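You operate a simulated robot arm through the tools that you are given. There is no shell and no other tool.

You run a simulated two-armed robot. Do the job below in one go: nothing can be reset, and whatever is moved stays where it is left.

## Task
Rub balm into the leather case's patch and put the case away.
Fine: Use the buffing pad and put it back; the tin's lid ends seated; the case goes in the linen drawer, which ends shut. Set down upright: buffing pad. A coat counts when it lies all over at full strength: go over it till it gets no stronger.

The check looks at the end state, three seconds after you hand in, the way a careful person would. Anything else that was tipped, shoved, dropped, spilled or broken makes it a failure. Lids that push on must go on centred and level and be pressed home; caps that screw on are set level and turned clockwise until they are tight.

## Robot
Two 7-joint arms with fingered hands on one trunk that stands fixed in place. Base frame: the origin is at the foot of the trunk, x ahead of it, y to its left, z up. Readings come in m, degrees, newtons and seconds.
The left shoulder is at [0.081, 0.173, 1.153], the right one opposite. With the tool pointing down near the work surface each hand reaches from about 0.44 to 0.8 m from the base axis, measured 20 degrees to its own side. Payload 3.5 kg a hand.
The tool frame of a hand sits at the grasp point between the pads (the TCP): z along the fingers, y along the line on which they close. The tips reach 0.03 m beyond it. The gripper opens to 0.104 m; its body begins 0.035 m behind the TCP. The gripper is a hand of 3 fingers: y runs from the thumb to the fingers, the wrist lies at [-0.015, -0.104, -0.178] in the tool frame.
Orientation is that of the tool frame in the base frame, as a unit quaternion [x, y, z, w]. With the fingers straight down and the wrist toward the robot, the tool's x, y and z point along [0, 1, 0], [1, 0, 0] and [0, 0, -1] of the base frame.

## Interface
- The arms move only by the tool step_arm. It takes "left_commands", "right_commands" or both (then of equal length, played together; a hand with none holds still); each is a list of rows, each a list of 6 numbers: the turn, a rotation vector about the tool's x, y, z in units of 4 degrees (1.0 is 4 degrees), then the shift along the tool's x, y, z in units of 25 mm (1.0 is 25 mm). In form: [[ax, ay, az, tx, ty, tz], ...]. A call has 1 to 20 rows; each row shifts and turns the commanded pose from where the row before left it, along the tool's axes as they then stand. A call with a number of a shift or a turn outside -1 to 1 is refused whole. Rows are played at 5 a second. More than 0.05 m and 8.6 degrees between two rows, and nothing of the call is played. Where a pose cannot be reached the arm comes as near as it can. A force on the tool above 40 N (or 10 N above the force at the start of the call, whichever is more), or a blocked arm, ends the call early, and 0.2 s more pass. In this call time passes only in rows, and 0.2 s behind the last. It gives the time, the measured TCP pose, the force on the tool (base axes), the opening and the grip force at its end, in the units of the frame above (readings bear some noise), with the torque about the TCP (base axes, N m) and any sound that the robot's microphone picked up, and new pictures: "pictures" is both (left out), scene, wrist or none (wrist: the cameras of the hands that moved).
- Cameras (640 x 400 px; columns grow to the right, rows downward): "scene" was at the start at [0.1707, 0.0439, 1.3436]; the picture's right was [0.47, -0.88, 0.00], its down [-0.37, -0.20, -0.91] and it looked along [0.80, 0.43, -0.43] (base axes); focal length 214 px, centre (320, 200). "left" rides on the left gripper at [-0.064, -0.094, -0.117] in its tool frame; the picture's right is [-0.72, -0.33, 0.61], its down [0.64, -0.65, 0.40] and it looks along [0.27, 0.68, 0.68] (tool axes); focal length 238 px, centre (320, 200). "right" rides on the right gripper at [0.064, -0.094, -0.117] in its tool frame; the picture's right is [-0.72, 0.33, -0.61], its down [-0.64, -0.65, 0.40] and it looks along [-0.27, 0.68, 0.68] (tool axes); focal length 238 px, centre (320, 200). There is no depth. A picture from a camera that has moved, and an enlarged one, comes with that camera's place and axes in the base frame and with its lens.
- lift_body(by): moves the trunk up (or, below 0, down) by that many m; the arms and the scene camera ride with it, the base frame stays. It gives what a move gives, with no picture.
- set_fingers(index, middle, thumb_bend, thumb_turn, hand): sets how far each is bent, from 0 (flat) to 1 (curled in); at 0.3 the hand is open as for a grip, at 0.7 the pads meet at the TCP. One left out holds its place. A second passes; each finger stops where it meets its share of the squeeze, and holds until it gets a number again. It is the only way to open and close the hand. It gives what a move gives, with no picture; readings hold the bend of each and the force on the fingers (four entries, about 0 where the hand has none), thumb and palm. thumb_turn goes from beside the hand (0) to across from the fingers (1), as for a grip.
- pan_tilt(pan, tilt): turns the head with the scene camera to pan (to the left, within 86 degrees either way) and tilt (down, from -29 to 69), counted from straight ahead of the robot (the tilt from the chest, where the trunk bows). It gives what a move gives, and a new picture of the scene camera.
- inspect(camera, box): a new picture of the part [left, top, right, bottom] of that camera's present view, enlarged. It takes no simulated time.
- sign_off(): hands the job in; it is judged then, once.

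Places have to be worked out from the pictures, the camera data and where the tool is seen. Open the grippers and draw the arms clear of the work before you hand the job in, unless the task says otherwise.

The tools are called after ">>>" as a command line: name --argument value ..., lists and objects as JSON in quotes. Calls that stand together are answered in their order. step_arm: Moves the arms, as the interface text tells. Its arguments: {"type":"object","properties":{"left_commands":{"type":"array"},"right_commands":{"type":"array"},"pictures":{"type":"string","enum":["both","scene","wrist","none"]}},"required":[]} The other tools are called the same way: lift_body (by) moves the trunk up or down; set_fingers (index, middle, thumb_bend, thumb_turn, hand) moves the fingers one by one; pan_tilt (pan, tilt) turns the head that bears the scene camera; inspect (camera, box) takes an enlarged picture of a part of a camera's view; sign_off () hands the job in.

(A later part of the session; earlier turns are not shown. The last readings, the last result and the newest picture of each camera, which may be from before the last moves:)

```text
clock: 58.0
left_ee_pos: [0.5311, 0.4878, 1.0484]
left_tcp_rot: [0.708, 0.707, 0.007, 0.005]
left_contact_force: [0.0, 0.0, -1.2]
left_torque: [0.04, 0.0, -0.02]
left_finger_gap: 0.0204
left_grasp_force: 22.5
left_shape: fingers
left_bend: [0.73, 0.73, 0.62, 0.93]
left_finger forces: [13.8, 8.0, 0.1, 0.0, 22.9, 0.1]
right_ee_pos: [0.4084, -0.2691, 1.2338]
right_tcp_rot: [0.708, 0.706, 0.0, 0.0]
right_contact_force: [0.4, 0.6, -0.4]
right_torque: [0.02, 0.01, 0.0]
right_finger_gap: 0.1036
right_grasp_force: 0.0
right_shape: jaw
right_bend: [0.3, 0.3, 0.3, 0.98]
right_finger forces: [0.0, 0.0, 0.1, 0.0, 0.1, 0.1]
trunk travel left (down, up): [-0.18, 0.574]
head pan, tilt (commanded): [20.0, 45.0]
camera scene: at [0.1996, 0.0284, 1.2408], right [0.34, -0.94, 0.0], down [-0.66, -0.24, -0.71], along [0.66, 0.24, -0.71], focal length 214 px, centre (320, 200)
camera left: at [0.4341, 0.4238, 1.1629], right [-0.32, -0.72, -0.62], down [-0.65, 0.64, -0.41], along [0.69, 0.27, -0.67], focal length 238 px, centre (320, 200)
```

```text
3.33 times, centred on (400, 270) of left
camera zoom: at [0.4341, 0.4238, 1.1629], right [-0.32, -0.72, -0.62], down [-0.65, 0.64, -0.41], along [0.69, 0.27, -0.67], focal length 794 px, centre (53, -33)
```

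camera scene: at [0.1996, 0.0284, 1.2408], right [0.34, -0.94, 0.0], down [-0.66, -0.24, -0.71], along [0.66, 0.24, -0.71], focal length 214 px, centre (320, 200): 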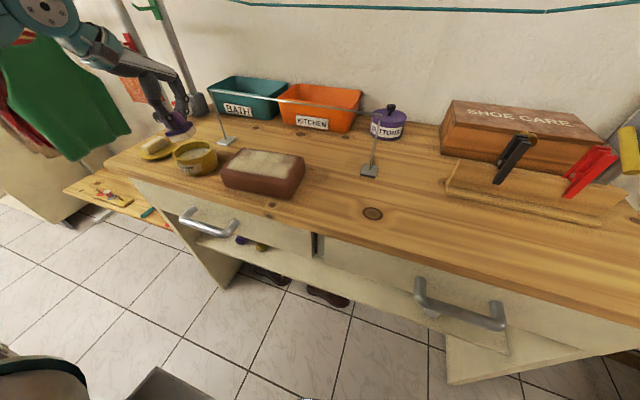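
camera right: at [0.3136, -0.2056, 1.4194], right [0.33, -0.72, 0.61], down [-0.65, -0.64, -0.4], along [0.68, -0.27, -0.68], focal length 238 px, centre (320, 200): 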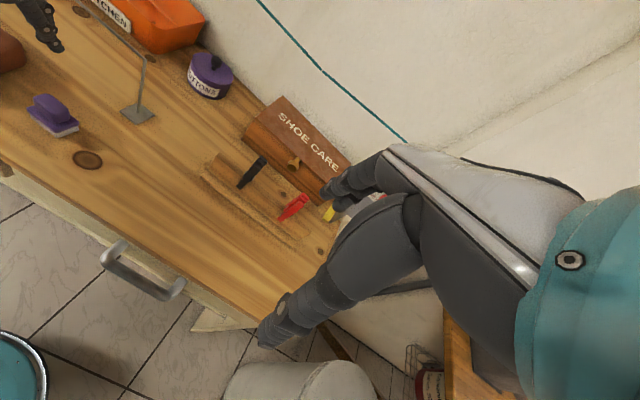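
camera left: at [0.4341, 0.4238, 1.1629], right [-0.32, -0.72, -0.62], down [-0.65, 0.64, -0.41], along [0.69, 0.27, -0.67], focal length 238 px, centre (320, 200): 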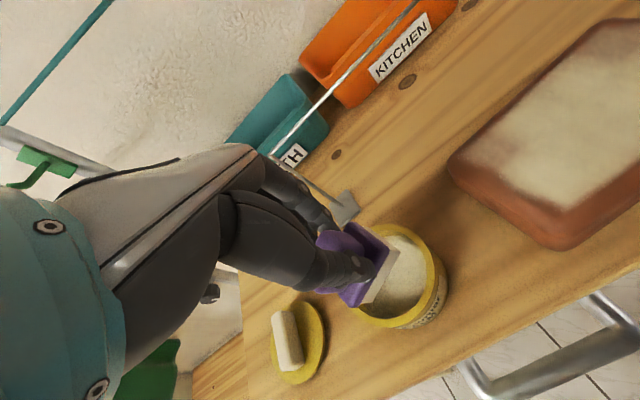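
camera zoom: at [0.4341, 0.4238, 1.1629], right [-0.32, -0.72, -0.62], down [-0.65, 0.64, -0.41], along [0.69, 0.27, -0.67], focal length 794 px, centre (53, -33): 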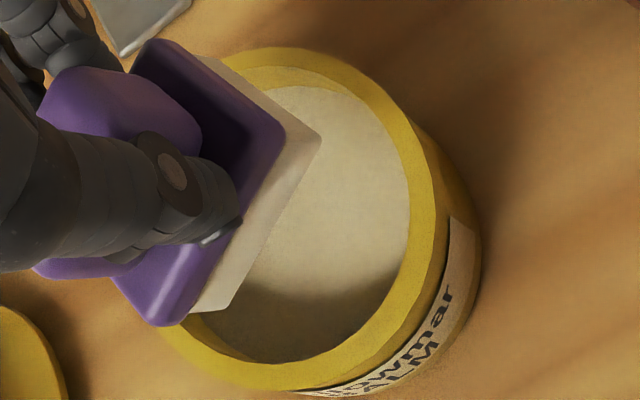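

The tin centre is now about (0.530, 0.484), a ~5 mm drift. The pad was tilted by overhanging the case's left end, not by mis-centring. I'll level the hand, go over the case's middle, and press the pad flat there to square it up.

>>> step_arm --left_commands '[[0.25, 0, 0, -0.9, 0.03, -0.2], [0, 0, 0, -1, 0.03, 0], [0, 0, 0, -1, 0.03, 0], [0, 0, 0, -1, 0.03, 0], [0, 0, 0, -1, 0.03, 0], [0, 0, 0, -1, 0.03, 0], [0, 0, 0, -1, 0.03, 0], [0, 0, 0, -1, 0.03, 0], [0, 0, 1, 0, 0, 0.5], [0, 0, 1, 0, 0, 0.4], [0, 0, 0, 0, 0, 0.25], [0, 0, 0, 0, 0, 0.15]]' --pictures "none"

>>> inspect --camera "scene" --box '[200, 110, 310, 200]'

>>> inspect --camera "left" --box '[240, 160, 480, 360]'

```text
clock: 60.6
left_ee_pos: [0.5378, 0.2887, 1.0223]
left_tcp_rot: [0.755, 0.655, 0.0, -0.001]
left_contact_force: [-0.2, 0.5, -0.9]
left_torque: [0.02, 0.0, 0.0]
left_finger_gap: 0.0208
left_grasp_force: 21.0
left_shape: fingers
left_bend: [0.73, 0.73, 0.62, 0.93]
left_finger forces: [13.4, 8.0, 0.0, 0.0, 22.4, 0.0]
right_ee_pos: [0.4083, -0.2698, 1.2342]
right_tcp_rot: [0.708, 0.707, 0.0, 0.001]
right_contact_force: [0.0, -0.7, -0.3]
right_torque: [-0.02, -0.03, -0.01]
right_finger_gap: 0.1037
right_grasp_force: 0.0
right_shape: jaw
right_bend: [0.3, 0.3, 0.3, 0.98]
right_finger forces: [0.1, 0.1, 0.0, 0.0, 0.1, 0.0]
trunk travel left (down, up): [-0.18, 0.574]
head pan, tilt (commanded): [20.0, 45.0]
```

```text
4.44 times, centred on (255, 155) of scene
camera zoom: at [0.1995, 0.0283, 1.2409], right [0.34, -0.94, 0.0], down [-0.66, -0.24, -0.71], along [0.66, 0.24, -0.71], focal length 953 px, centre (609, 400)
```

zoom: 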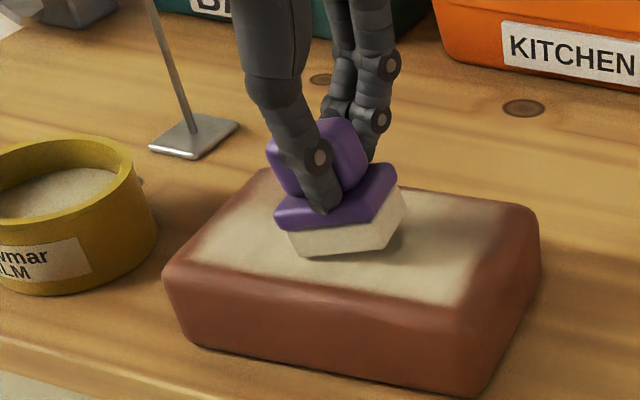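

```text
2.00 times, centred on (360, 260) of left
camera zoom: at [0.4345, 0.2389, 1.1373], right [-0.42, -0.66, -0.61], down [-0.56, 0.73, -0.4], along [0.71, 0.17, -0.68], focal length 477 px, centre (240, 80)
```

zoom: 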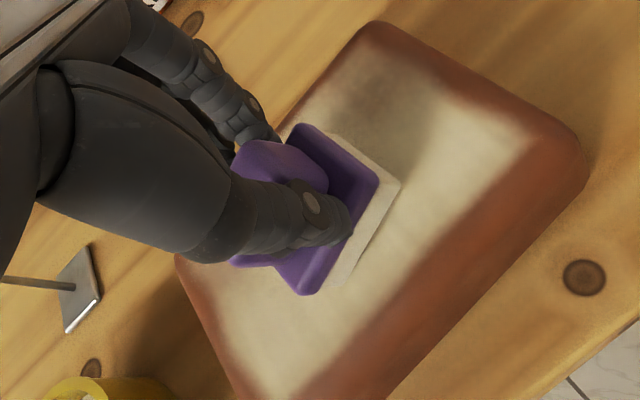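

The pad's left end is just touching, tilted about 15°. I'll press down gently in small steps to flatten it against the leather.

>>> step_arm --left_commands '[[0, 0, 0, 0, 0, 0.12], [0, 0, 0, 0, 0, 0.12], [0, 0, 0, 0, 0, 0.1], [0, 0, 0, 0, 0, 0.08]]' --pictures "none"

>>> inspect --camera "scene" --box '[200, 110, 310, 200]'

```text
clock: 61.6
left_ee_pos: [0.5375, 0.2877, 1.0124]
left_tcp_rot: [0.756, 0.655, 0.003, 0.0]
left_contact_force: [1.6, -4.1, 19.1]
left_torque: [-0.08, 0.33, 0.08]
left_finger_gap: 0.0211
left_grasp_force: 26.4
left_shape: fingers
left_bend: [0.73, 0.74, 0.62, 0.92]
left_finger forces: [10.8, 10.0, 0.0, 0.1, 31.7, 0.0]
right_ee_pos: [0.4076, -0.2708, 1.2349]
right_tcp_rot: [0.708, 0.706, 0.001, -0.001]
right_contact_force: [0.2, -0.2, -0.5]
right_torque: [0.0, 0.01, -0.01]
right_finger_gap: 0.1037
right_grasp_force: 0.1
right_shape: jaw
right_bend: [0.3, 0.3, 0.3, 0.98]
right_finger forces: [0.0, 0.0, 0.1, 0.0, 0.1, 0.1]
trunk travel left (down, up): [-0.18, 0.574]
head pan, tilt (commanded): [20.0, 45.0]
```

```text
4.44 times, centred on (255, 155) of scene
camera zoom: at [0.1984, 0.027, 1.2413], right [0.34, -0.94, 0.0], down [-0.66, -0.24, -0.71], along [0.67, 0.24, -0.71], focal length 953 px, centre (609, 400)
```

zoom: 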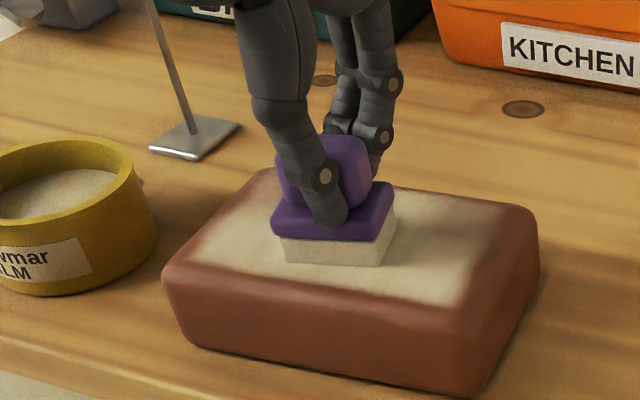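

The pad is flat again with a 19 N press. I'll run a loop along the far edge and right side, keeping the pad's centre well inside the edges.

>>> step_arm --left_commands '[[0, 0, 0, 0.1, 0.39, 0], [0, 0, 0, 0.1, 0.39, 0], [0, 0, 0, 0.41, -0.1, 0], [0, 0, 0, 0.41, -0.1, 0], [0, 0, 0, 0.41, -0.1, 0], [0, 0, 0, 0.41, -0.1, 0], [0, 0, 0, -0.41, 0.1, 0], [0, 0, 0, -0.41, 0.1, 0], [0, 0, 0, -0.41, 0.1, 0], [0, 0, 0, -0.41, 0.1, 0]]' --pictures "none"

>>> inspect --camera "scene" --box '[200, 110, 310, 200]'

```text
clock: 63.8
left_ee_pos: [0.5564, 0.2904, 1.0129]
left_tcp_rot: [0.755, 0.656, 0.003, 0.001]
left_contact_force: [1.5, 10.3, 28.3]
left_torque: [0.14, 0.66, -0.21]
left_finger_gap: 0.0206
left_grasp_force: 31.9
left_shape: fingers
left_bend: [0.73, 0.74, 0.61, 0.95]
left_finger forces: [9.4, 13.7, 0.0, 0.0, 40.7, 0.1]
right_ee_pos: [0.4069, -0.2699, 1.2354]
right_tcp_rot: [0.707, 0.707, 0.001, 0.001]
right_contact_force: [0.1, 0.5, 0.5]
right_torque: [-0.03, 0.01, 0.01]
right_finger_gap: 0.1035
right_grasp_force: 0.1
right_shape: jaw
right_bend: [0.3, 0.3, 0.3, 0.98]
right_finger forces: [0.0, 0.1, 0.0, 0.1, 0.0, 0.0]
trunk travel left (down, up): [-0.18, 0.574]
head pan, tilt (commanded): [20.0, 45.0]
```

```text
4.44 times, centred on (255, 155) of scene
camera zoom: at [0.1974, 0.0282, 1.2415], right [0.34, -0.94, 0.0], down [-0.66, -0.24, -0.71], along [0.67, 0.24, -0.71], focal length 953 px, centre (609, 400)
```

zoom: 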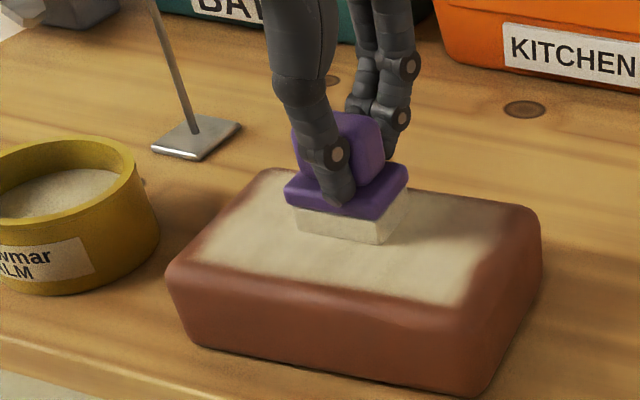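

The far-left corner is filling in. Continuing to the right along the far edge, then down the right side and back along the near edge, with slightly less press.

>>> step_arm --left_commands '[[0, 0, 0, -0.41, 0.1, -0.04], [0, 0, 0, -0.41, 0.1, 0], [0, 0, 0, -0.41, 0.1, 0], [0, 0, 0, -0.41, 0.1, 0], [0, 0, 0, -0.2, 0.05, 0], [0, 0, 0, -0.1, -0.41, 0], [0, 0, 0, -0.1, -0.41, 0], [0, 0, 0, -0.1, -0.41, 0], [0, 0, 0, -0.1, -0.41, 0], [0, 0, 0, 0.1, 0.41, 0], [0, 0, 0, 0.1, 0.41, 0], [0, 0, 0, 0.1, 0.41, 0], [0, 0, 0, 0.1, 0.41, 0]]' --pictures "none"

>>> inspect --camera "scene" --box '[200, 110, 310, 200]'

>>> inspect --camera "left" --box '[240, 160, 480, 360]'

```text
clock: 66.6
left_ee_pos: [0.5584, 0.2447, 1.0128]
left_tcp_rot: [0.755, 0.655, 0.001, -0.002]
left_contact_force: [-7.2, -1.6, 12.9]
left_torque: [-0.05, 0.57, 0.01]
left_finger_gap: 0.0209
left_grasp_force: 25.5
left_shape: fingers
left_bend: [0.73, 0.73, 0.61, 0.94]
left_finger forces: [8.1, 6.2, 0.0, 0.0, 37.1, 0.1]
right_ee_pos: [0.4073, -0.2691, 1.2337]
right_tcp_rot: [0.708, 0.706, 0.0, 0.001]
right_contact_force: [0.4, -0.2, -0.2]
right_torque: [-0.02, 0.01, 0.0]
right_finger_gap: 0.1036
right_grasp_force: 0.0
right_shape: jaw
right_bend: [0.3, 0.3, 0.3, 0.98]
right_finger forces: [0.1, 0.0, 0.1, 0.1, 0.0, 0.0]
trunk travel left (down, up): [-0.18, 0.574]
head pan, tilt (commanded): [20.0, 45.0]
```

```text
4.44 times, centred on (255, 155) of scene
camera zoom: at [0.1979, 0.0277, 1.2411], right [0.34, -0.94, 0.0], down [-0.66, -0.24, -0.71], along [0.67, 0.24, -0.71], focal length 953 px, centre (609, 400)
```

zoom: 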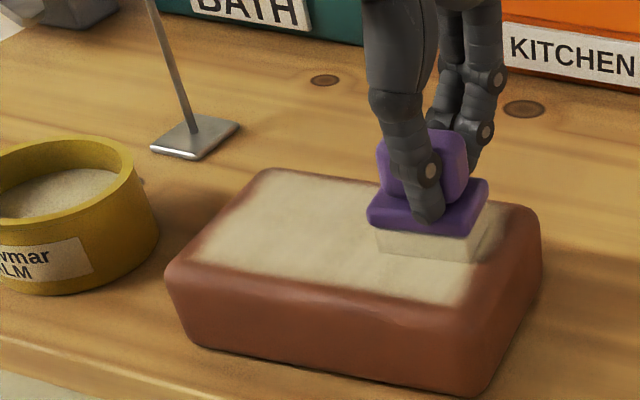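

```text
2.00 times, centred on (360, 260) of left
camera zoom: at [0.4563, 0.1943, 1.1284], right [-0.42, -0.66, -0.62], down [-0.56, 0.73, -0.4], along [0.71, 0.17, -0.68], focal length 477 px, centre (240, 80)
```

zoom: 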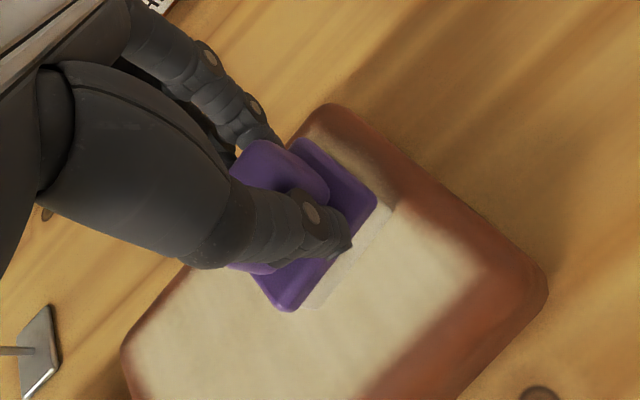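

The coat's edges are becoming straight and crisp, so the patch boundary is showing. Next I'll go down to the near edge and sweep along it to the left.

>>> step_arm --left_commands '[[0, 0, 0, -0.12, -0.47, 0], [0, 0, 0, -0.12, -0.47, 0], [0, 0, 0, -0.12, -0.47, 0], [0, 0, 0, -0.12, -0.47, 0], [0, 0, 0, 0.41, -0.1, 0], [0, 0, 0, 0.41, -0.1, 0], [0, 0, 0, 0.41, -0.1, 0], [0, 0, 0, 0.41, -0.1, 0], [0, 0, 0, 0.41, -0.1, 0], [0, 0, 0, 0.41, -0.1, 0], [0, 0, 0, 0.41, -0.1, 0], [0, 0, 0, 0.41, -0.1, 0], [0, 0, 0, 0.12, 0.47, 0], [0, 0, 0, 0.12, 0.47, 0], [0, 0, 0, 0.12, 0.47, 0], [0, 0, 0, 0.12, 0.47, 0]]' --pictures "none"

>>> inspect --camera "scene" --box '[200, 110, 310, 200]'

>>> inspect --camera "left" --box '[240, 160, 480, 360]'

```text
clock: 70.0
left_ee_pos: [0.5541, 0.3273, 1.0129]
left_tcp_rot: [0.756, 0.655, 0.001, -0.003]
left_contact_force: [-0.2, 0.4, 0.4]
left_torque: [0.0, 0.05, -0.03]
left_finger_gap: 0.0211
left_grasp_force: 23.2
left_shape: fingers
left_bend: [0.73, 0.73, 0.61, 0.93]
left_finger forces: [11.5, 8.1, 0.0, 0.0, 26.6, 0.0]
right_ee_pos: [0.4083, -0.2709, 1.2344]
right_tcp_rot: [0.708, 0.706, 0.0, 0.0]
right_contact_force: [-0.5, -0.6, 0.0]
right_torque: [-0.03, 0.0, 0.03]
right_finger_gap: 0.1038
right_grasp_force: 0.1
right_shape: jaw
right_bend: [0.3, 0.3, 0.3, 0.98]
right_finger forces: [0.0, 0.1, 0.1, 0.0, 0.0, 0.1]
trunk travel left (down, up): [-0.18, 0.574]
head pan, tilt (commanded): [20.0, 45.0]
```

```text
4.44 times, centred on (255, 155) of scene
camera zoom: at [0.1994, 0.0282, 1.2408], right [0.34, -0.94, 0.0], down [-0.66, -0.24, -0.71], along [0.66, 0.24, -0.71], focal length 953 px, centre (609, 400)
```

zoom: 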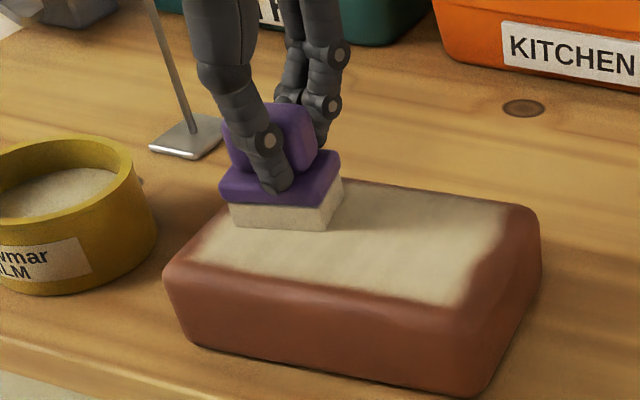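

```text
2.00 times, centred on (360, 260) of left
camera zoom: at [0.4509, 0.2778, 1.1292], right [-0.43, -0.66, -0.62], down [-0.56, 0.73, -0.4], along [0.71, 0.17, -0.68], focal length 477 px, centre (240, 80)
```

zoom: 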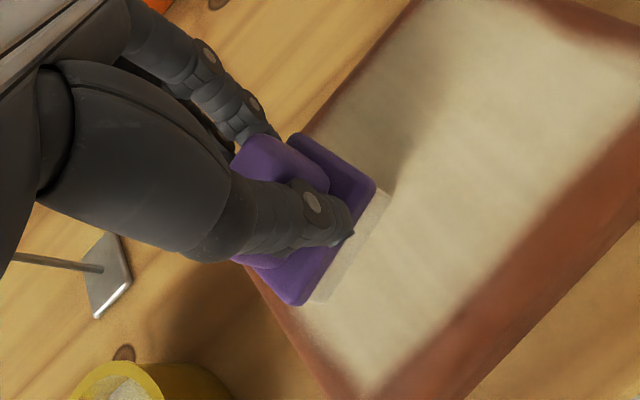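

Coverage looks complete, but the pad is drying out (greyer). I'll lift, view the whole coat, and go reload for a second full pass.

>>> step_arm --left_commands '[[0, 0, 0, 0, 0, -0.5], [0, 0, 0, 0, 0, -0.9], [0, 0, -1, 0, 0, -0.4], [0, 0, -1, 0.3, 0, 0], [0, 0, 0, 1, -0.16, 0], [0, 0, 0, 1, -0.16, 0], [0, 0, 0, 1, -0.16, 0], [0, 0, 0, 1, -0.16, 0], [0, 0, 0, 1, -0.16, 0], [0, 0, 0, 1, -0.16, 0], [0, 0, 0, 0, 0, 0]]' --pictures "both"

>>> inspect --camera "scene" --box '[200, 125, 310, 200]'

>>> inspect --camera "scene" --box '[150, 90, 230, 185]'

>>> inspect --camera "left" --box '[400, 0, 640, 260]'

>>> inspect --camera "left" --box '[300, 190, 460, 340]'

```text
clock: 72.4
left_ee_pos: [0.53, 0.4829, 1.0574]
left_tcp_rot: [0.708, 0.706, 0.001, -0.002]
left_contact_force: [0.0, 0.2, -1.2]
left_torque: [0.03, -0.04, -0.01]
left_finger_gap: 0.021
left_grasp_force: 22.8
left_shape: fingers
left_bend: [0.73, 0.73, 0.61, 0.93]
left_finger forces: [11.5, 8.2, 0.0, 0.0, 25.1, 0.1]
right_ee_pos: [0.4089, -0.2695, 1.2347]
right_tcp_rot: [0.708, 0.707, 0.0, 0.0]
right_contact_force: [-0.4, 0.1, 0.6]
right_torque: [-0.01, -0.01, 0.03]
right_finger_gap: 0.1034
right_grasp_force: 0.2
right_shape: jaw
right_bend: [0.3, 0.3, 0.3, 0.98]
right_finger forces: [0.0, 0.1, 0.0, 0.0, 0.0, 0.0]
trunk travel left (down, up): [-0.18, 0.574]
head pan, tilt (commanded): [20.0, 45.0]
camera scene: at [0.1995, 0.0282, 1.2409], right [0.34, -0.94, 0.0], down [-0.66, -0.24, -0.71], along [0.66, 0.24, -0.71], focal length 214 px, centre (320, 200)
camera left: at [0.435, 0.419, 1.1729], right [-0.33, -0.72, -0.62], down [-0.65, 0.64, -0.4], along [0.68, 0.27, -0.68], focal length 238 px, centre (320, 200)
```

scene: 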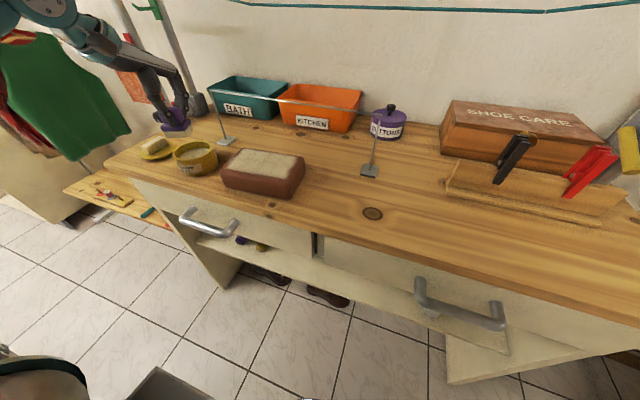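
left: 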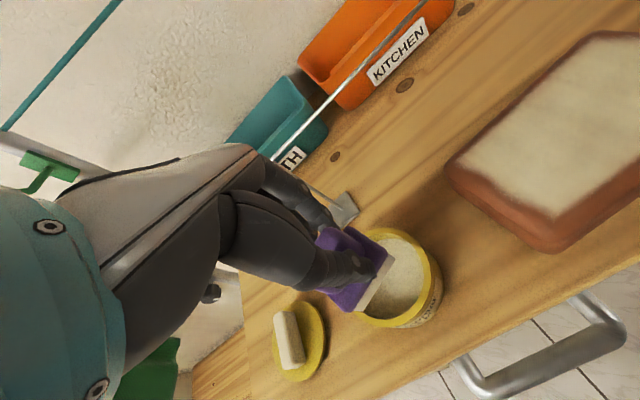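

```text
5.33 times, centred on (255, 162) of scene
camera zoom: at [0.1995, 0.0282, 1.2409], right [0.34, -0.94, 0.0], down [-0.66, -0.24, -0.71], along [0.66, 0.24, -0.71], focal length 1144 px, centre (667, 400)
```

zoom: 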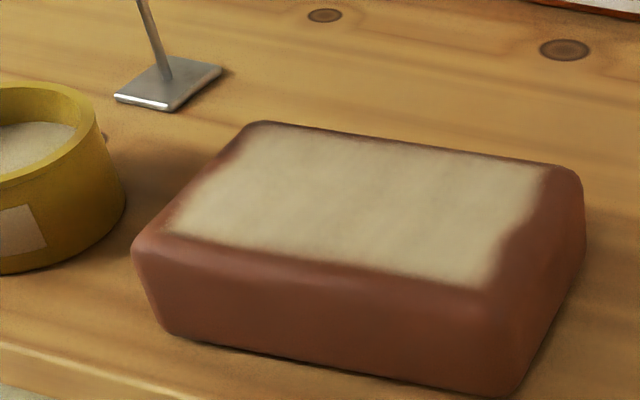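

```text
4.21 times, centred on (190, 138) of scene
camera zoom: at [0.1995, 0.0282, 1.2409], right [0.34, -0.94, 0.0], down [-0.66, -0.24, -0.71], along [0.66, 0.24, -0.71], focal length 903 px, centre (867, 463)
```

zoom: 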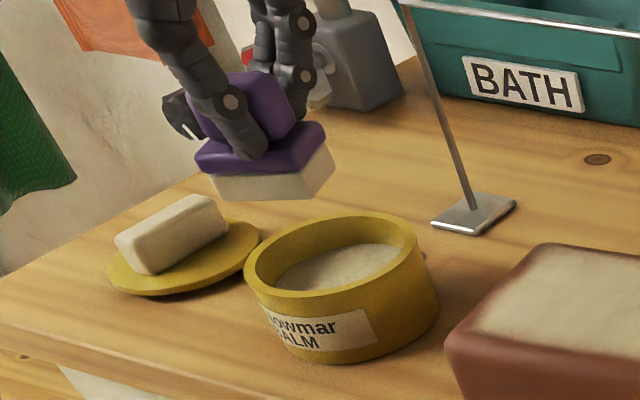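

```text
1.54 times, centred on (520, 130) of left
camera zoom: at [0.435, 0.419, 1.1729], right [-0.33, -0.72, -0.62], down [-0.65, 0.64, -0.4], along [0.68, 0.27, -0.68], focal length 367 px, centre (12, 308)
```

zoom: 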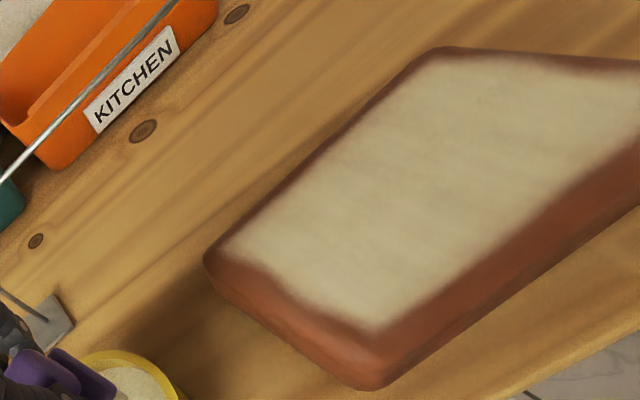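

```text
2.67 times, centred on (380, 265) of left
camera zoom: at [0.435, 0.419, 1.1729], right [-0.33, -0.72, -0.62], down [-0.65, 0.64, -0.4], along [0.68, 0.27, -0.68], focal length 636 px, centre (160, 27)
```

zoom: 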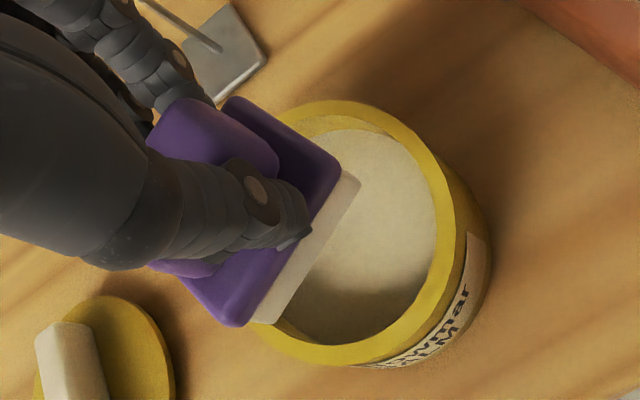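

The coat is nearly complete and uniform, with slight unevenness along the left and right ends. The pad is level and centred over the tin, so I'll dip again gently for a second pass.

>>> step_arm --left_commands '[[0, 0, 0, 0, 0, 0.8], [0, 0, 0, 0, 0, 0.8], [0, 0, 0, 0, 0, 0.6], [0, 0, 0, 0, 0, 0.2], [0, 0, 0, 0, 0, 0.12], [0, 0, 0, 0, 0, 0.12]]' --pictures "none"

>>> inspect --camera "left" --box '[280, 180, 440, 330]'

```text
clock: 73.8
left_ee_pos: [0.5286, 0.4842, 0.9935]
left_tcp_rot: [0.708, 0.706, 0.002, -0.002]
left_contact_force: [4.7, -4.1, 13.4]
left_torque: [0.09, 0.4, 0.02]
left_finger_gap: 0.0217
left_grasp_force: 33.4
left_shape: fingers
left_bend: [0.72, 0.74, 0.62, 0.92]
left_finger forces: [9.7, 26.1, 0.0, 0.0, 31.2, 0.1]
right_ee_pos: [0.4084, -0.2718, 1.2332]
right_tcp_rot: [0.708, 0.707, 0.0, -0.002]
right_contact_force: [-0.7, 0.8, 0.6]
right_torque: [0.01, 0.02, 0.02]
right_finger_gap: 0.1038
right_grasp_force: 0.1
right_shape: jaw
right_bend: [0.3, 0.3, 0.3, 0.98]
right_finger forces: [0.0, 0.0, 0.1, 0.1, 0.0, 0.0]
trunk travel left (down, up): [-0.18, 0.574]
head pan, tilt (commanded): [20.0, 45.0]
```

```text
2.67 times, centred on (360, 255) of left
camera zoom: at [0.4348, 0.4198, 1.1086], right [-0.33, -0.72, -0.62], down [-0.65, 0.64, -0.4], along [0.68, 0.27, -0.68], focal length 636 px, centre (213, 53)
```

zoom: 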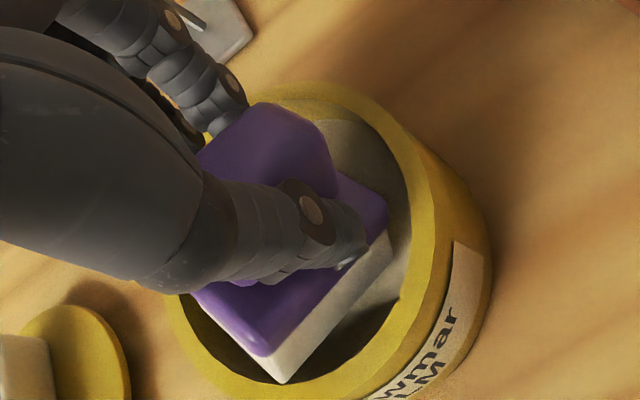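

Centred in the tin and touching the balm (13 N), though the pad has rocked slightly. I'll lift out and bring it back over the case, then flatten and rub again.

>>> step_arm --left_commands '[[0, 0, 0, 0, 0, -0.6], [0, 0, 0, 0, 0, -1], [0, 0, 0, 0, 0, -1], [0, 0, 0, -0.9, 0.03, 0], [0, 0, 0, -1, 0.03, 0], [0, 0, 0, -1, 0.03, 0], [0, 0, 0, -1, 0.03, 0], [0, 0, 0, -1, 0.03, 0], [0, 0, 0, -1, 0.03, 0], [0, 0, 0, -1, 0.03, 0], [0, 0, 0, -1, 0.03, 0], [0, 0, 1, 0, 0, 0.6], [0, 0, 1, 0, 0, 0.6], [0, 0, 0, 0, 0, 0.25]]' --pictures "none"

>>> inspect --camera "scene" --box '[200, 110, 310, 200]'

>>> inspect --camera "left" --box '[240, 160, 480, 360]'

```text
clock: 76.8
left_ee_pos: [0.5365, 0.2881, 1.0197]
left_tcp_rot: [0.755, 0.655, 0.0, -0.001]
left_contact_force: [0.8, -0.4, -0.3]
left_torque: [0.02, -0.02, 0.0]
left_finger_gap: 0.0211
left_grasp_force: 20.7
left_shape: fingers
left_bend: [0.73, 0.74, 0.62, 0.92]
left_finger forces: [9.9, 9.8, 0.0, 0.1, 22.3, 0.0]
right_ee_pos: [0.4087, -0.2693, 1.2335]
right_tcp_rot: [0.707, 0.707, -0.001, 0.0]
right_contact_force: [0.1, 0.0, -0.3]
right_torque: [0.02, -0.02, 0.0]
right_finger_gap: 0.1036
right_grasp_force: 0.0
right_shape: jaw
right_bend: [0.3, 0.3, 0.3, 0.98]
right_finger forces: [0.1, 0.0, 0.0, 0.0, 0.0, 0.0]
trunk travel left (down, up): [-0.18, 0.574]
head pan, tilt (commanded): [20.0, 45.0]
```

```text
4.44 times, centred on (255, 155) of scene
camera zoom: at [0.1995, 0.0282, 1.2409], right [0.34, -0.94, 0.0], down [-0.66, -0.24, -0.71], along [0.66, 0.24, -0.71], focal length 953 px, centre (609, 400)
```

zoom: 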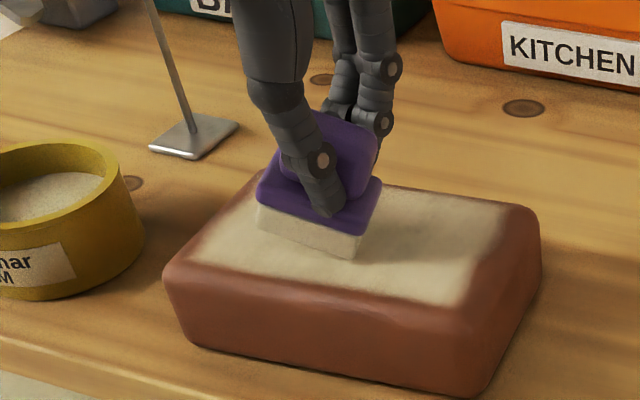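

```text
2.00 times, centred on (360, 260) of left
camera zoom: at [0.4332, 0.2379, 1.1363], right [-0.42, -0.66, -0.61], down [-0.56, 0.73, -0.4], along [0.71, 0.17, -0.68], focal length 477 px, centre (240, 80)
```

zoom: 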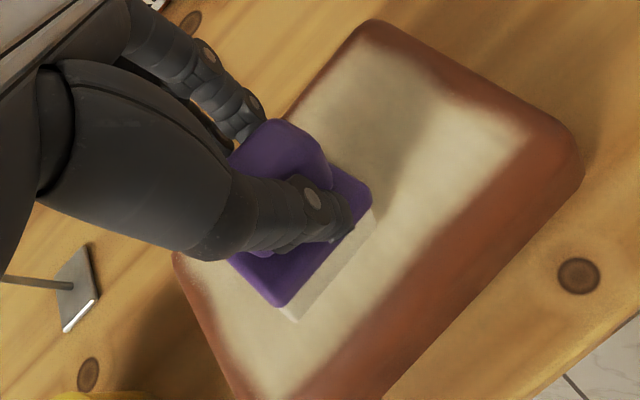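

Now the right end is low; I'll press flat onto the leather again in small steps.

>>> step_arm --left_commands '[[0, 0, 0, 0, 0, 0.12], [0, 0, 0, 0, 0, 0.12], [0, 0, 0, 0, 0, 0.1], [0, 0, 0, -0.2, 0.05, 0], [0, 0, 0, 0.4, -0.1, 0], [0, 0, 0, -0.2, 0.05, 0]]' --pictures "none"

>>> inspect --camera "scene" --box '[200, 110, 310, 200]'

```text
clock: 78.2
left_ee_pos: [0.537, 0.2882, 1.0162]
left_tcp_rot: [0.756, 0.655, 0.006, 0.003]
left_contact_force: [-4.0, 1.3, 15.1]
left_torque: [-0.13, 0.62, -0.07]
left_finger_gap: 0.0209
left_grasp_force: 27.1
left_shape: fingers
left_bend: [0.73, 0.73, 0.62, 0.93]
left_finger forces: [9.5, 8.3, 0.1, 0.0, 35.7, 0.0]
right_ee_pos: [0.4076, -0.2693, 1.2344]
right_tcp_rot: [0.707, 0.707, 0.0, 0.0]
right_contact_force: [-0.7, -0.2, 0.5]
right_torque: [-0.02, 0.03, 0.04]
right_finger_gap: 0.1036
right_grasp_force: 0.1
right_shape: jaw
right_bend: [0.3, 0.3, 0.3, 0.98]
right_finger forces: [0.0, 0.0, 0.0, 0.1, 0.0, 0.0]
trunk travel left (down, up): [-0.18, 0.574]
head pan, tilt (commanded): [20.0, 45.0]
stopped in row 6 (left hand): the force on the tool passed its limit at 40 N (the readings are from after the stop); the commanded pose is now the measured one
```

```text
4.44 times, centred on (255, 155) of scene
camera zoom: at [0.1984, 0.0278, 1.2407], right [0.34, -0.94, 0.0], down [-0.66, -0.24, -0.71], along [0.67, 0.24, -0.71], focal length 953 px, centre (609, 400)
```

zoom: 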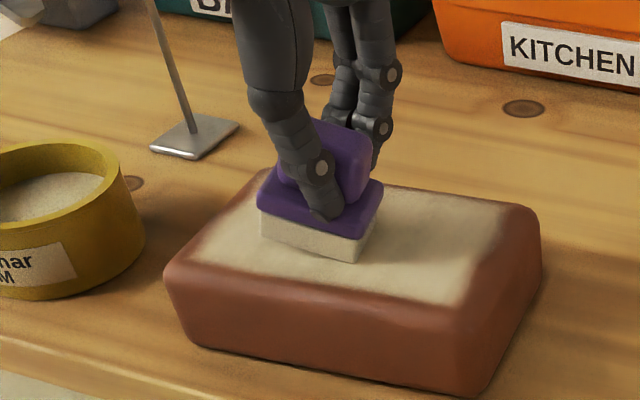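

Forces hit the limit again, so I'll check the pad's attitude from the wrist camera before continuing.

>>> inspect --camera "left" --box '[290, 200, 400, 320]'

>>> inspect --camera "scene" --box '[235, 130, 275, 175]'

```text
3.33 times, centred on (345, 260) of left
camera zoom: at [0.4328, 0.2391, 1.1311], right [-0.42, -0.66, -0.62], down [-0.55, 0.73, -0.41], along [0.72, 0.17, -0.67], focal length 794 px, centre (237, 0)
```

zoom: 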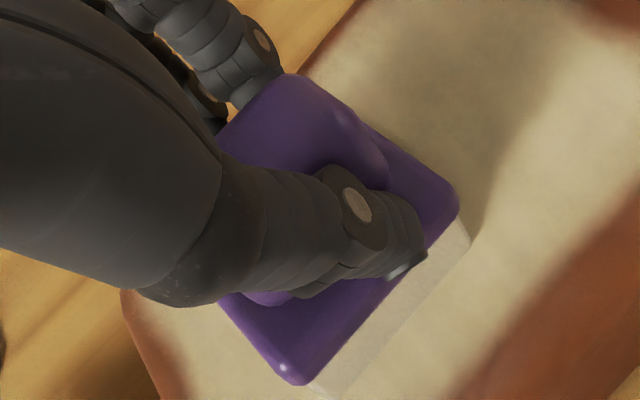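

```text
8.89 times, centred on (255, 152) of scene
camera zoom: at [0.1984, 0.0278, 1.2407], right [0.34, -0.94, 0.0], down [-0.66, -0.24, -0.71], along [0.67, 0.24, -0.71], focal length 1906 px, centre (898, 622)
```

zoom: 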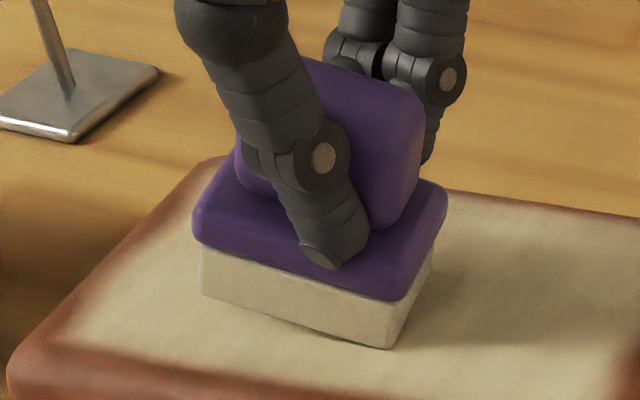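

The pad is just about flat, a touch high on the left. Stroking to the left will rock it back, then I'll do front-back strokes with the fresh balm, working rightward.

>>> step_arm --left_commands '[[0, 0, 0, 0.41, -0.1, 0], [0, 0, 0, 0.41, -0.1, 0], [0, 0, 0, 0.41, -0.1, 0], [0, 0, 0, 0.35, -0.09, 0], [0, 0, 0, 0.11, 0.44, 0], [0, 0, 0, 0.11, 0.44, 0]]' --pictures "none"

>>> inspect --camera "scene" --box '[200, 110, 310, 200]'

```text
clock: 79.7
left_ee_pos: [0.5559, 0.3341, 1.0151]
left_tcp_rot: [0.755, 0.656, 0.003, 0.0]
left_contact_force: [-0.4, -1.2, 0.8]
left_torque: [-0.09, 0.07, -0.01]
left_finger_gap: 0.0205
left_grasp_force: 21.2
left_shape: fingers
left_bend: [0.73, 0.73, 0.62, 0.92]
left_finger forces: [10.9, 8.2, 0.0, 0.0, 23.9, 0.0]
right_ee_pos: [0.4085, -0.2705, 1.2336]
right_tcp_rot: [0.707, 0.707, 0.0, 0.0]
right_contact_force: [0.5, 0.0, 0.7]
right_torque: [0.05, 0.0, 0.03]
right_finger_gap: 0.1038
right_grasp_force: 0.1
right_shape: jaw
right_bend: [0.3, 0.3, 0.3, 0.98]
right_finger forces: [0.0, 0.0, 0.0, 0.0, 0.0, 0.0]
trunk travel left (down, up): [-0.18, 0.574]
head pan, tilt (commanded): [20.0, 45.0]
```

```text
4.44 times, centred on (255, 155) of scene
camera zoom: at [0.1994, 0.0282, 1.2408], right [0.34, -0.94, 0.0], down [-0.66, -0.24, -0.71], along [0.66, 0.24, -0.71], focal length 953 px, centre (609, 400)
```

zoom: 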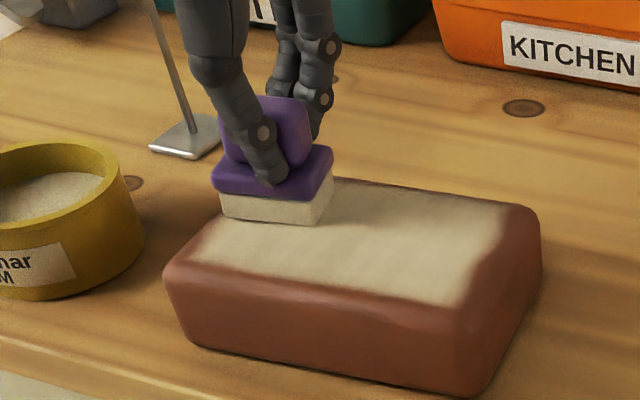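

The pad sits at the far-left corner, level, barely touching. I'll press a bit and do front-back strokes stepping to the right.

>>> step_arm --left_commands '[[0, 0, 0, 0, 0, 0.1], [0, 0, 0, -0.115, -0.46, 0], [0, 0, 0, -0.115, -0.46, 0], [0, 0, 0, -0.115, -0.46, 0], [0, 0, 0, -0.115, -0.46, 0], [0, 0, 0, -0.68, 0.17, 0], [0, 0, 0, 0.115, 0.46, 0], [0, 0, 0, 0.115, 0.46, 0], [0, 0, 0, 0.115, 0.46, 0], [0, 0, 0, 0.115, 0.46, 0], [0, 0, 0, -0.68, 0.17, 0], [0, 0, 0, -0.115, -0.46, 0], [0, 0, 0, -0.115, -0.46, 0], [0, 0, 0, -0.115, -0.46, 0], [0, 0, 0, -0.115, -0.46, 0]]' --pictures "none"

>>> inspect --camera "scene" --box '[200, 110, 310, 200]'

>>> inspect --camera "left" --box '[240, 160, 480, 360]'

```text
clock: 82.8
left_ee_pos: [0.5115, 0.2929, 1.0121]
left_tcp_rot: [0.755, 0.656, 0.005, 0.001]
left_contact_force: [4.7, -0.4, 11.6]
left_torque: [-0.19, 0.03, 0.09]
left_finger_gap: 0.0203
left_grasp_force: 25.3
left_shape: fingers
left_bend: [0.73, 0.73, 0.62, 0.93]
left_finger forces: [16.5, 8.5, 0.0, 0.0, 25.3, 0.0]
right_ee_pos: [0.4069, -0.2692, 1.2344]
right_tcp_rot: [0.707, 0.708, 0.0, 0.0]
right_contact_force: [1.0, 0.6, -0.1]
right_torque: [0.01, -0.02, -0.02]
right_finger_gap: 0.1036
right_grasp_force: 0.0
right_shape: jaw
right_bend: [0.3, 0.3, 0.3, 0.98]
right_finger forces: [0.1, 0.0, 0.1, 0.1, 0.0, 0.0]
trunk travel left (down, up): [-0.18, 0.574]
head pan, tilt (commanded): [20.0, 45.0]
```

```text
4.44 times, centred on (255, 155) of scene
camera zoom: at [0.1992, 0.0277, 1.241], right [0.34, -0.94, 0.0], down [-0.66, -0.24, -0.71], along [0.66, 0.24, -0.71], focal length 953 px, centre (609, 400)
```

zoom: 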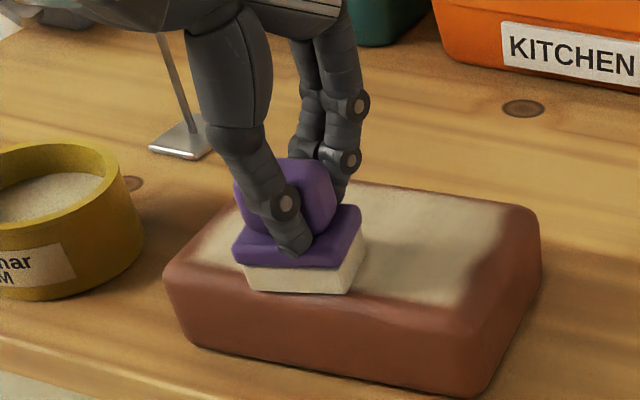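

```text
2.00 times, centred on (360, 260) of left
camera zoom: at [0.4081, 0.2426, 1.1275], right [-0.42, -0.66, -0.62], down [-0.55, 0.73, -0.41], along [0.72, 0.17, -0.67], focal length 477 px, centre (240, 80)
```

zoom: 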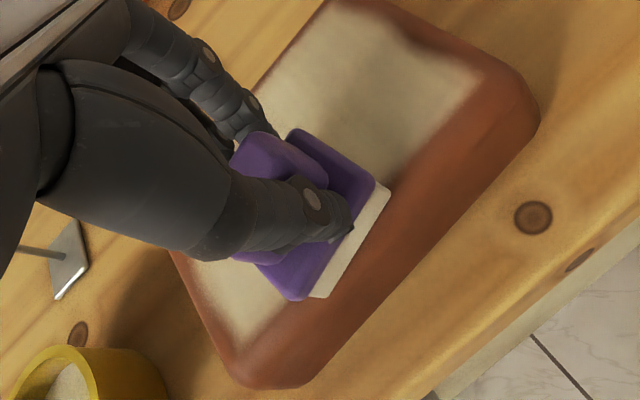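

Going well with ~12 N. Continuing the front-back strokes over the right half.

>>> step_arm --left_commands '[[0, 0, 0, -0.68, 0.17, 0], [0, 0, 0, 0.115, 0.46, 0], [0, 0, 0, 0.115, 0.46, 0], [0, 0, 0, 0.115, 0.46, 0], [0, 0, 0, 0.115, 0.46, 0], [0, 0, 0, -0.68, 0.17, 0], [0, 0, 0, -0.115, -0.46, 0], [0, 0, 0, -0.115, -0.46, 0], [0, 0, 0, -0.115, -0.46, 0], [0, 0, 0, -0.115, -0.46, 0], [0, 0, 0, -0.68, 0.17, 0], [0, 0, 0, 0.115, 0.46, 0], [0, 0, 0, 0.115, 0.46, 0], [0, 0, 0, 0.115, 0.46, 0], [0, 0, 0, 0.115, 0.46, 0]]' --pictures "none"

>>> inspect --camera "scene" --box '[200, 110, 310, 200]'

>>> inspect --camera "left" --box '[240, 160, 480, 360]'

```text
clock: 86.0
left_ee_pos: [0.5646, 0.2455, 1.0138]
left_tcp_rot: [0.756, 0.655, 0.004, 0.001]
left_contact_force: [-5.3, -1.3, 9.4]
left_torque: [-0.06, 0.58, 0.0]
left_finger_gap: 0.0204
left_grasp_force: 24.2
left_shape: fingers
left_bend: [0.73, 0.73, 0.6, 0.94]
left_finger forces: [8.6, 7.0, 0.0, 0.1, 33.3, 0.0]
right_ee_pos: [0.4063, -0.269, 1.2331]
right_tcp_rot: [0.708, 0.706, -0.001, 0.0]
right_contact_force: [0.3, -0.4, 0.0]
right_torque: [0.01, 0.02, -0.03]
right_finger_gap: 0.1035
right_grasp_force: 0.1
right_shape: jaw
right_bend: [0.3, 0.3, 0.3, 0.98]
right_finger forces: [0.0, 0.0, 0.1, 0.0, 0.0, 0.1]
trunk travel left (down, up): [-0.18, 0.574]
head pan, tilt (commanded): [20.0, 45.0]
```

```text
4.44 times, centred on (255, 155) of scene
camera zoom: at [0.1982, 0.0279, 1.241], right [0.34, -0.94, 0.0], down [-0.66, -0.24, -0.71], along [0.67, 0.24, -0.71], focal length 953 px, centre (609, 400)
```

zoom: 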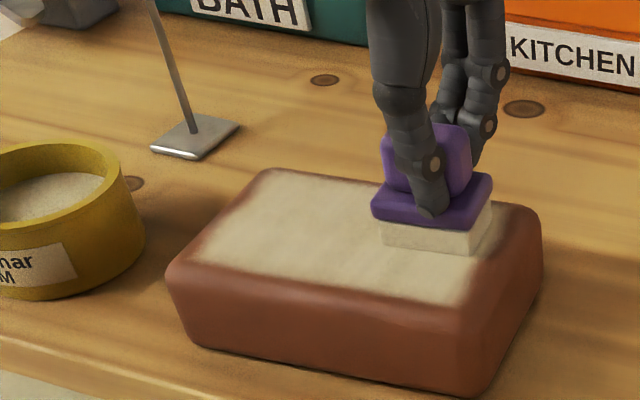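

```text
2.00 times, centred on (360, 260) of left
camera zoom: at [0.4605, 0.1951, 1.128], right [-0.42, -0.66, -0.62], down [-0.55, 0.73, -0.41], along [0.72, 0.17, -0.67], focal length 477 px, centre (240, 80)
```

zoom: 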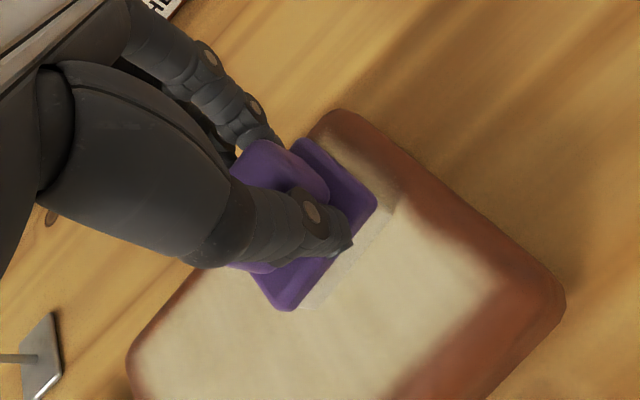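

The right edge is now straight. One more pass down the right side into the near-right corner, then along the near edge leftward and up the left side.

>>> step_arm --left_commands '[[0, 0, 0, -0.25, 0.06, 0.02], [0, 0, 0, -0.12, -0.47, 0], [0, 0, 0, -0.12, -0.47, 0], [0, 0, 0, -0.12, -0.47, 0], [0, 0, 0, -0.12, -0.47, 0], [0, 0, 0, 0.41, -0.1, 0.02], [0, 0, 0, 0.41, -0.1, 0], [0, 0, 0, 0.41, -0.1, 0], [0, 0, 0, 0.41, -0.1, 0], [0, 0, 0, 0.41, -0.1, 0], [0, 0, 0, 0.41, -0.1, 0], [0, 0, 0, 0.41, -0.1, 0], [0, 0, 0, 0.41, -0.1, 0], [0, 0, 0, 0.41, -0.1, 0], [0, 0, 0, 0.12, 0.47, 0], [0, 0, 0, 0.12, 0.47, 0], [0, 0, 0, 0.12, 0.47, 0], [0, 0, 0, 0.12, 0.47, 0]]' --pictures "none"

>>> inspect --camera "scene" --box '[200, 110, 310, 200]'

>>> inspect --camera "left" --box '[240, 160, 480, 360]'

```text
clock: 89.8
left_ee_pos: [0.5527, 0.3327, 1.0128]
left_tcp_rot: [0.756, 0.655, 0.006, 0.003]
left_contact_force: [-9.1, 0.0, 19.1]
left_torque: [-0.28, 0.76, -0.1]
left_finger_gap: 0.0212
left_grasp_force: 28.3
left_shape: fingers
left_bend: [0.73, 0.73, 0.62, 0.92]
left_finger forces: [8.0, 6.5, 0.0, 0.0, 41.9, 0.0]
right_ee_pos: [0.4067, -0.2699, 1.2355]
right_tcp_rot: [0.708, 0.706, 0.001, 0.001]
right_contact_force: [-0.2, -0.2, 0.6]
right_torque: [0.01, 0.01, 0.04]
right_finger_gap: 0.1034
right_grasp_force: 0.1
right_shape: jaw
right_bend: [0.3, 0.3, 0.3, 0.98]
right_finger forces: [0.0, 0.0, 0.1, 0.0, 0.0, 0.1]
trunk travel left (down, up): [-0.18, 0.574]
head pan, tilt (commanded): [20.0, 45.0]
```

```text
4.44 times, centred on (255, 155) of scene
camera zoom: at [0.1969, 0.0273, 1.2414], right [0.34, -0.94, 0.0], down [-0.66, -0.24, -0.71], along [0.67, 0.24, -0.71], focal length 953 px, centre (609, 400)
```

zoom: 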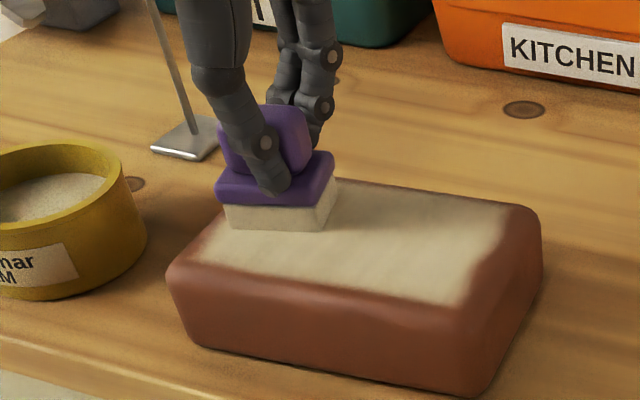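

```text
2.00 times, centred on (360, 260) of left
camera zoom: at [0.4495, 0.2824, 1.127], right [-0.42, -0.66, -0.62], down [-0.55, 0.73, -0.41], along [0.72, 0.17, -0.67], focal length 477 px, centre (240, 80)
```

zoom: 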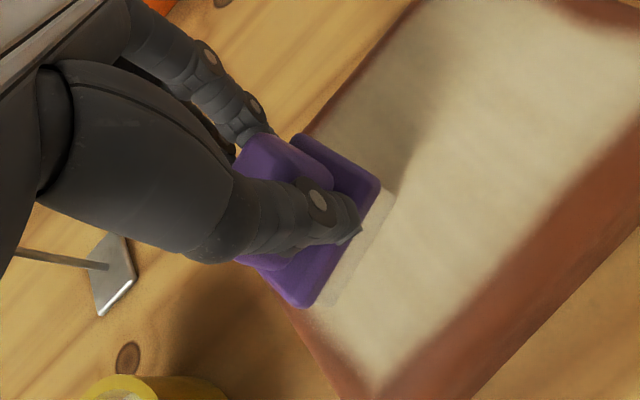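

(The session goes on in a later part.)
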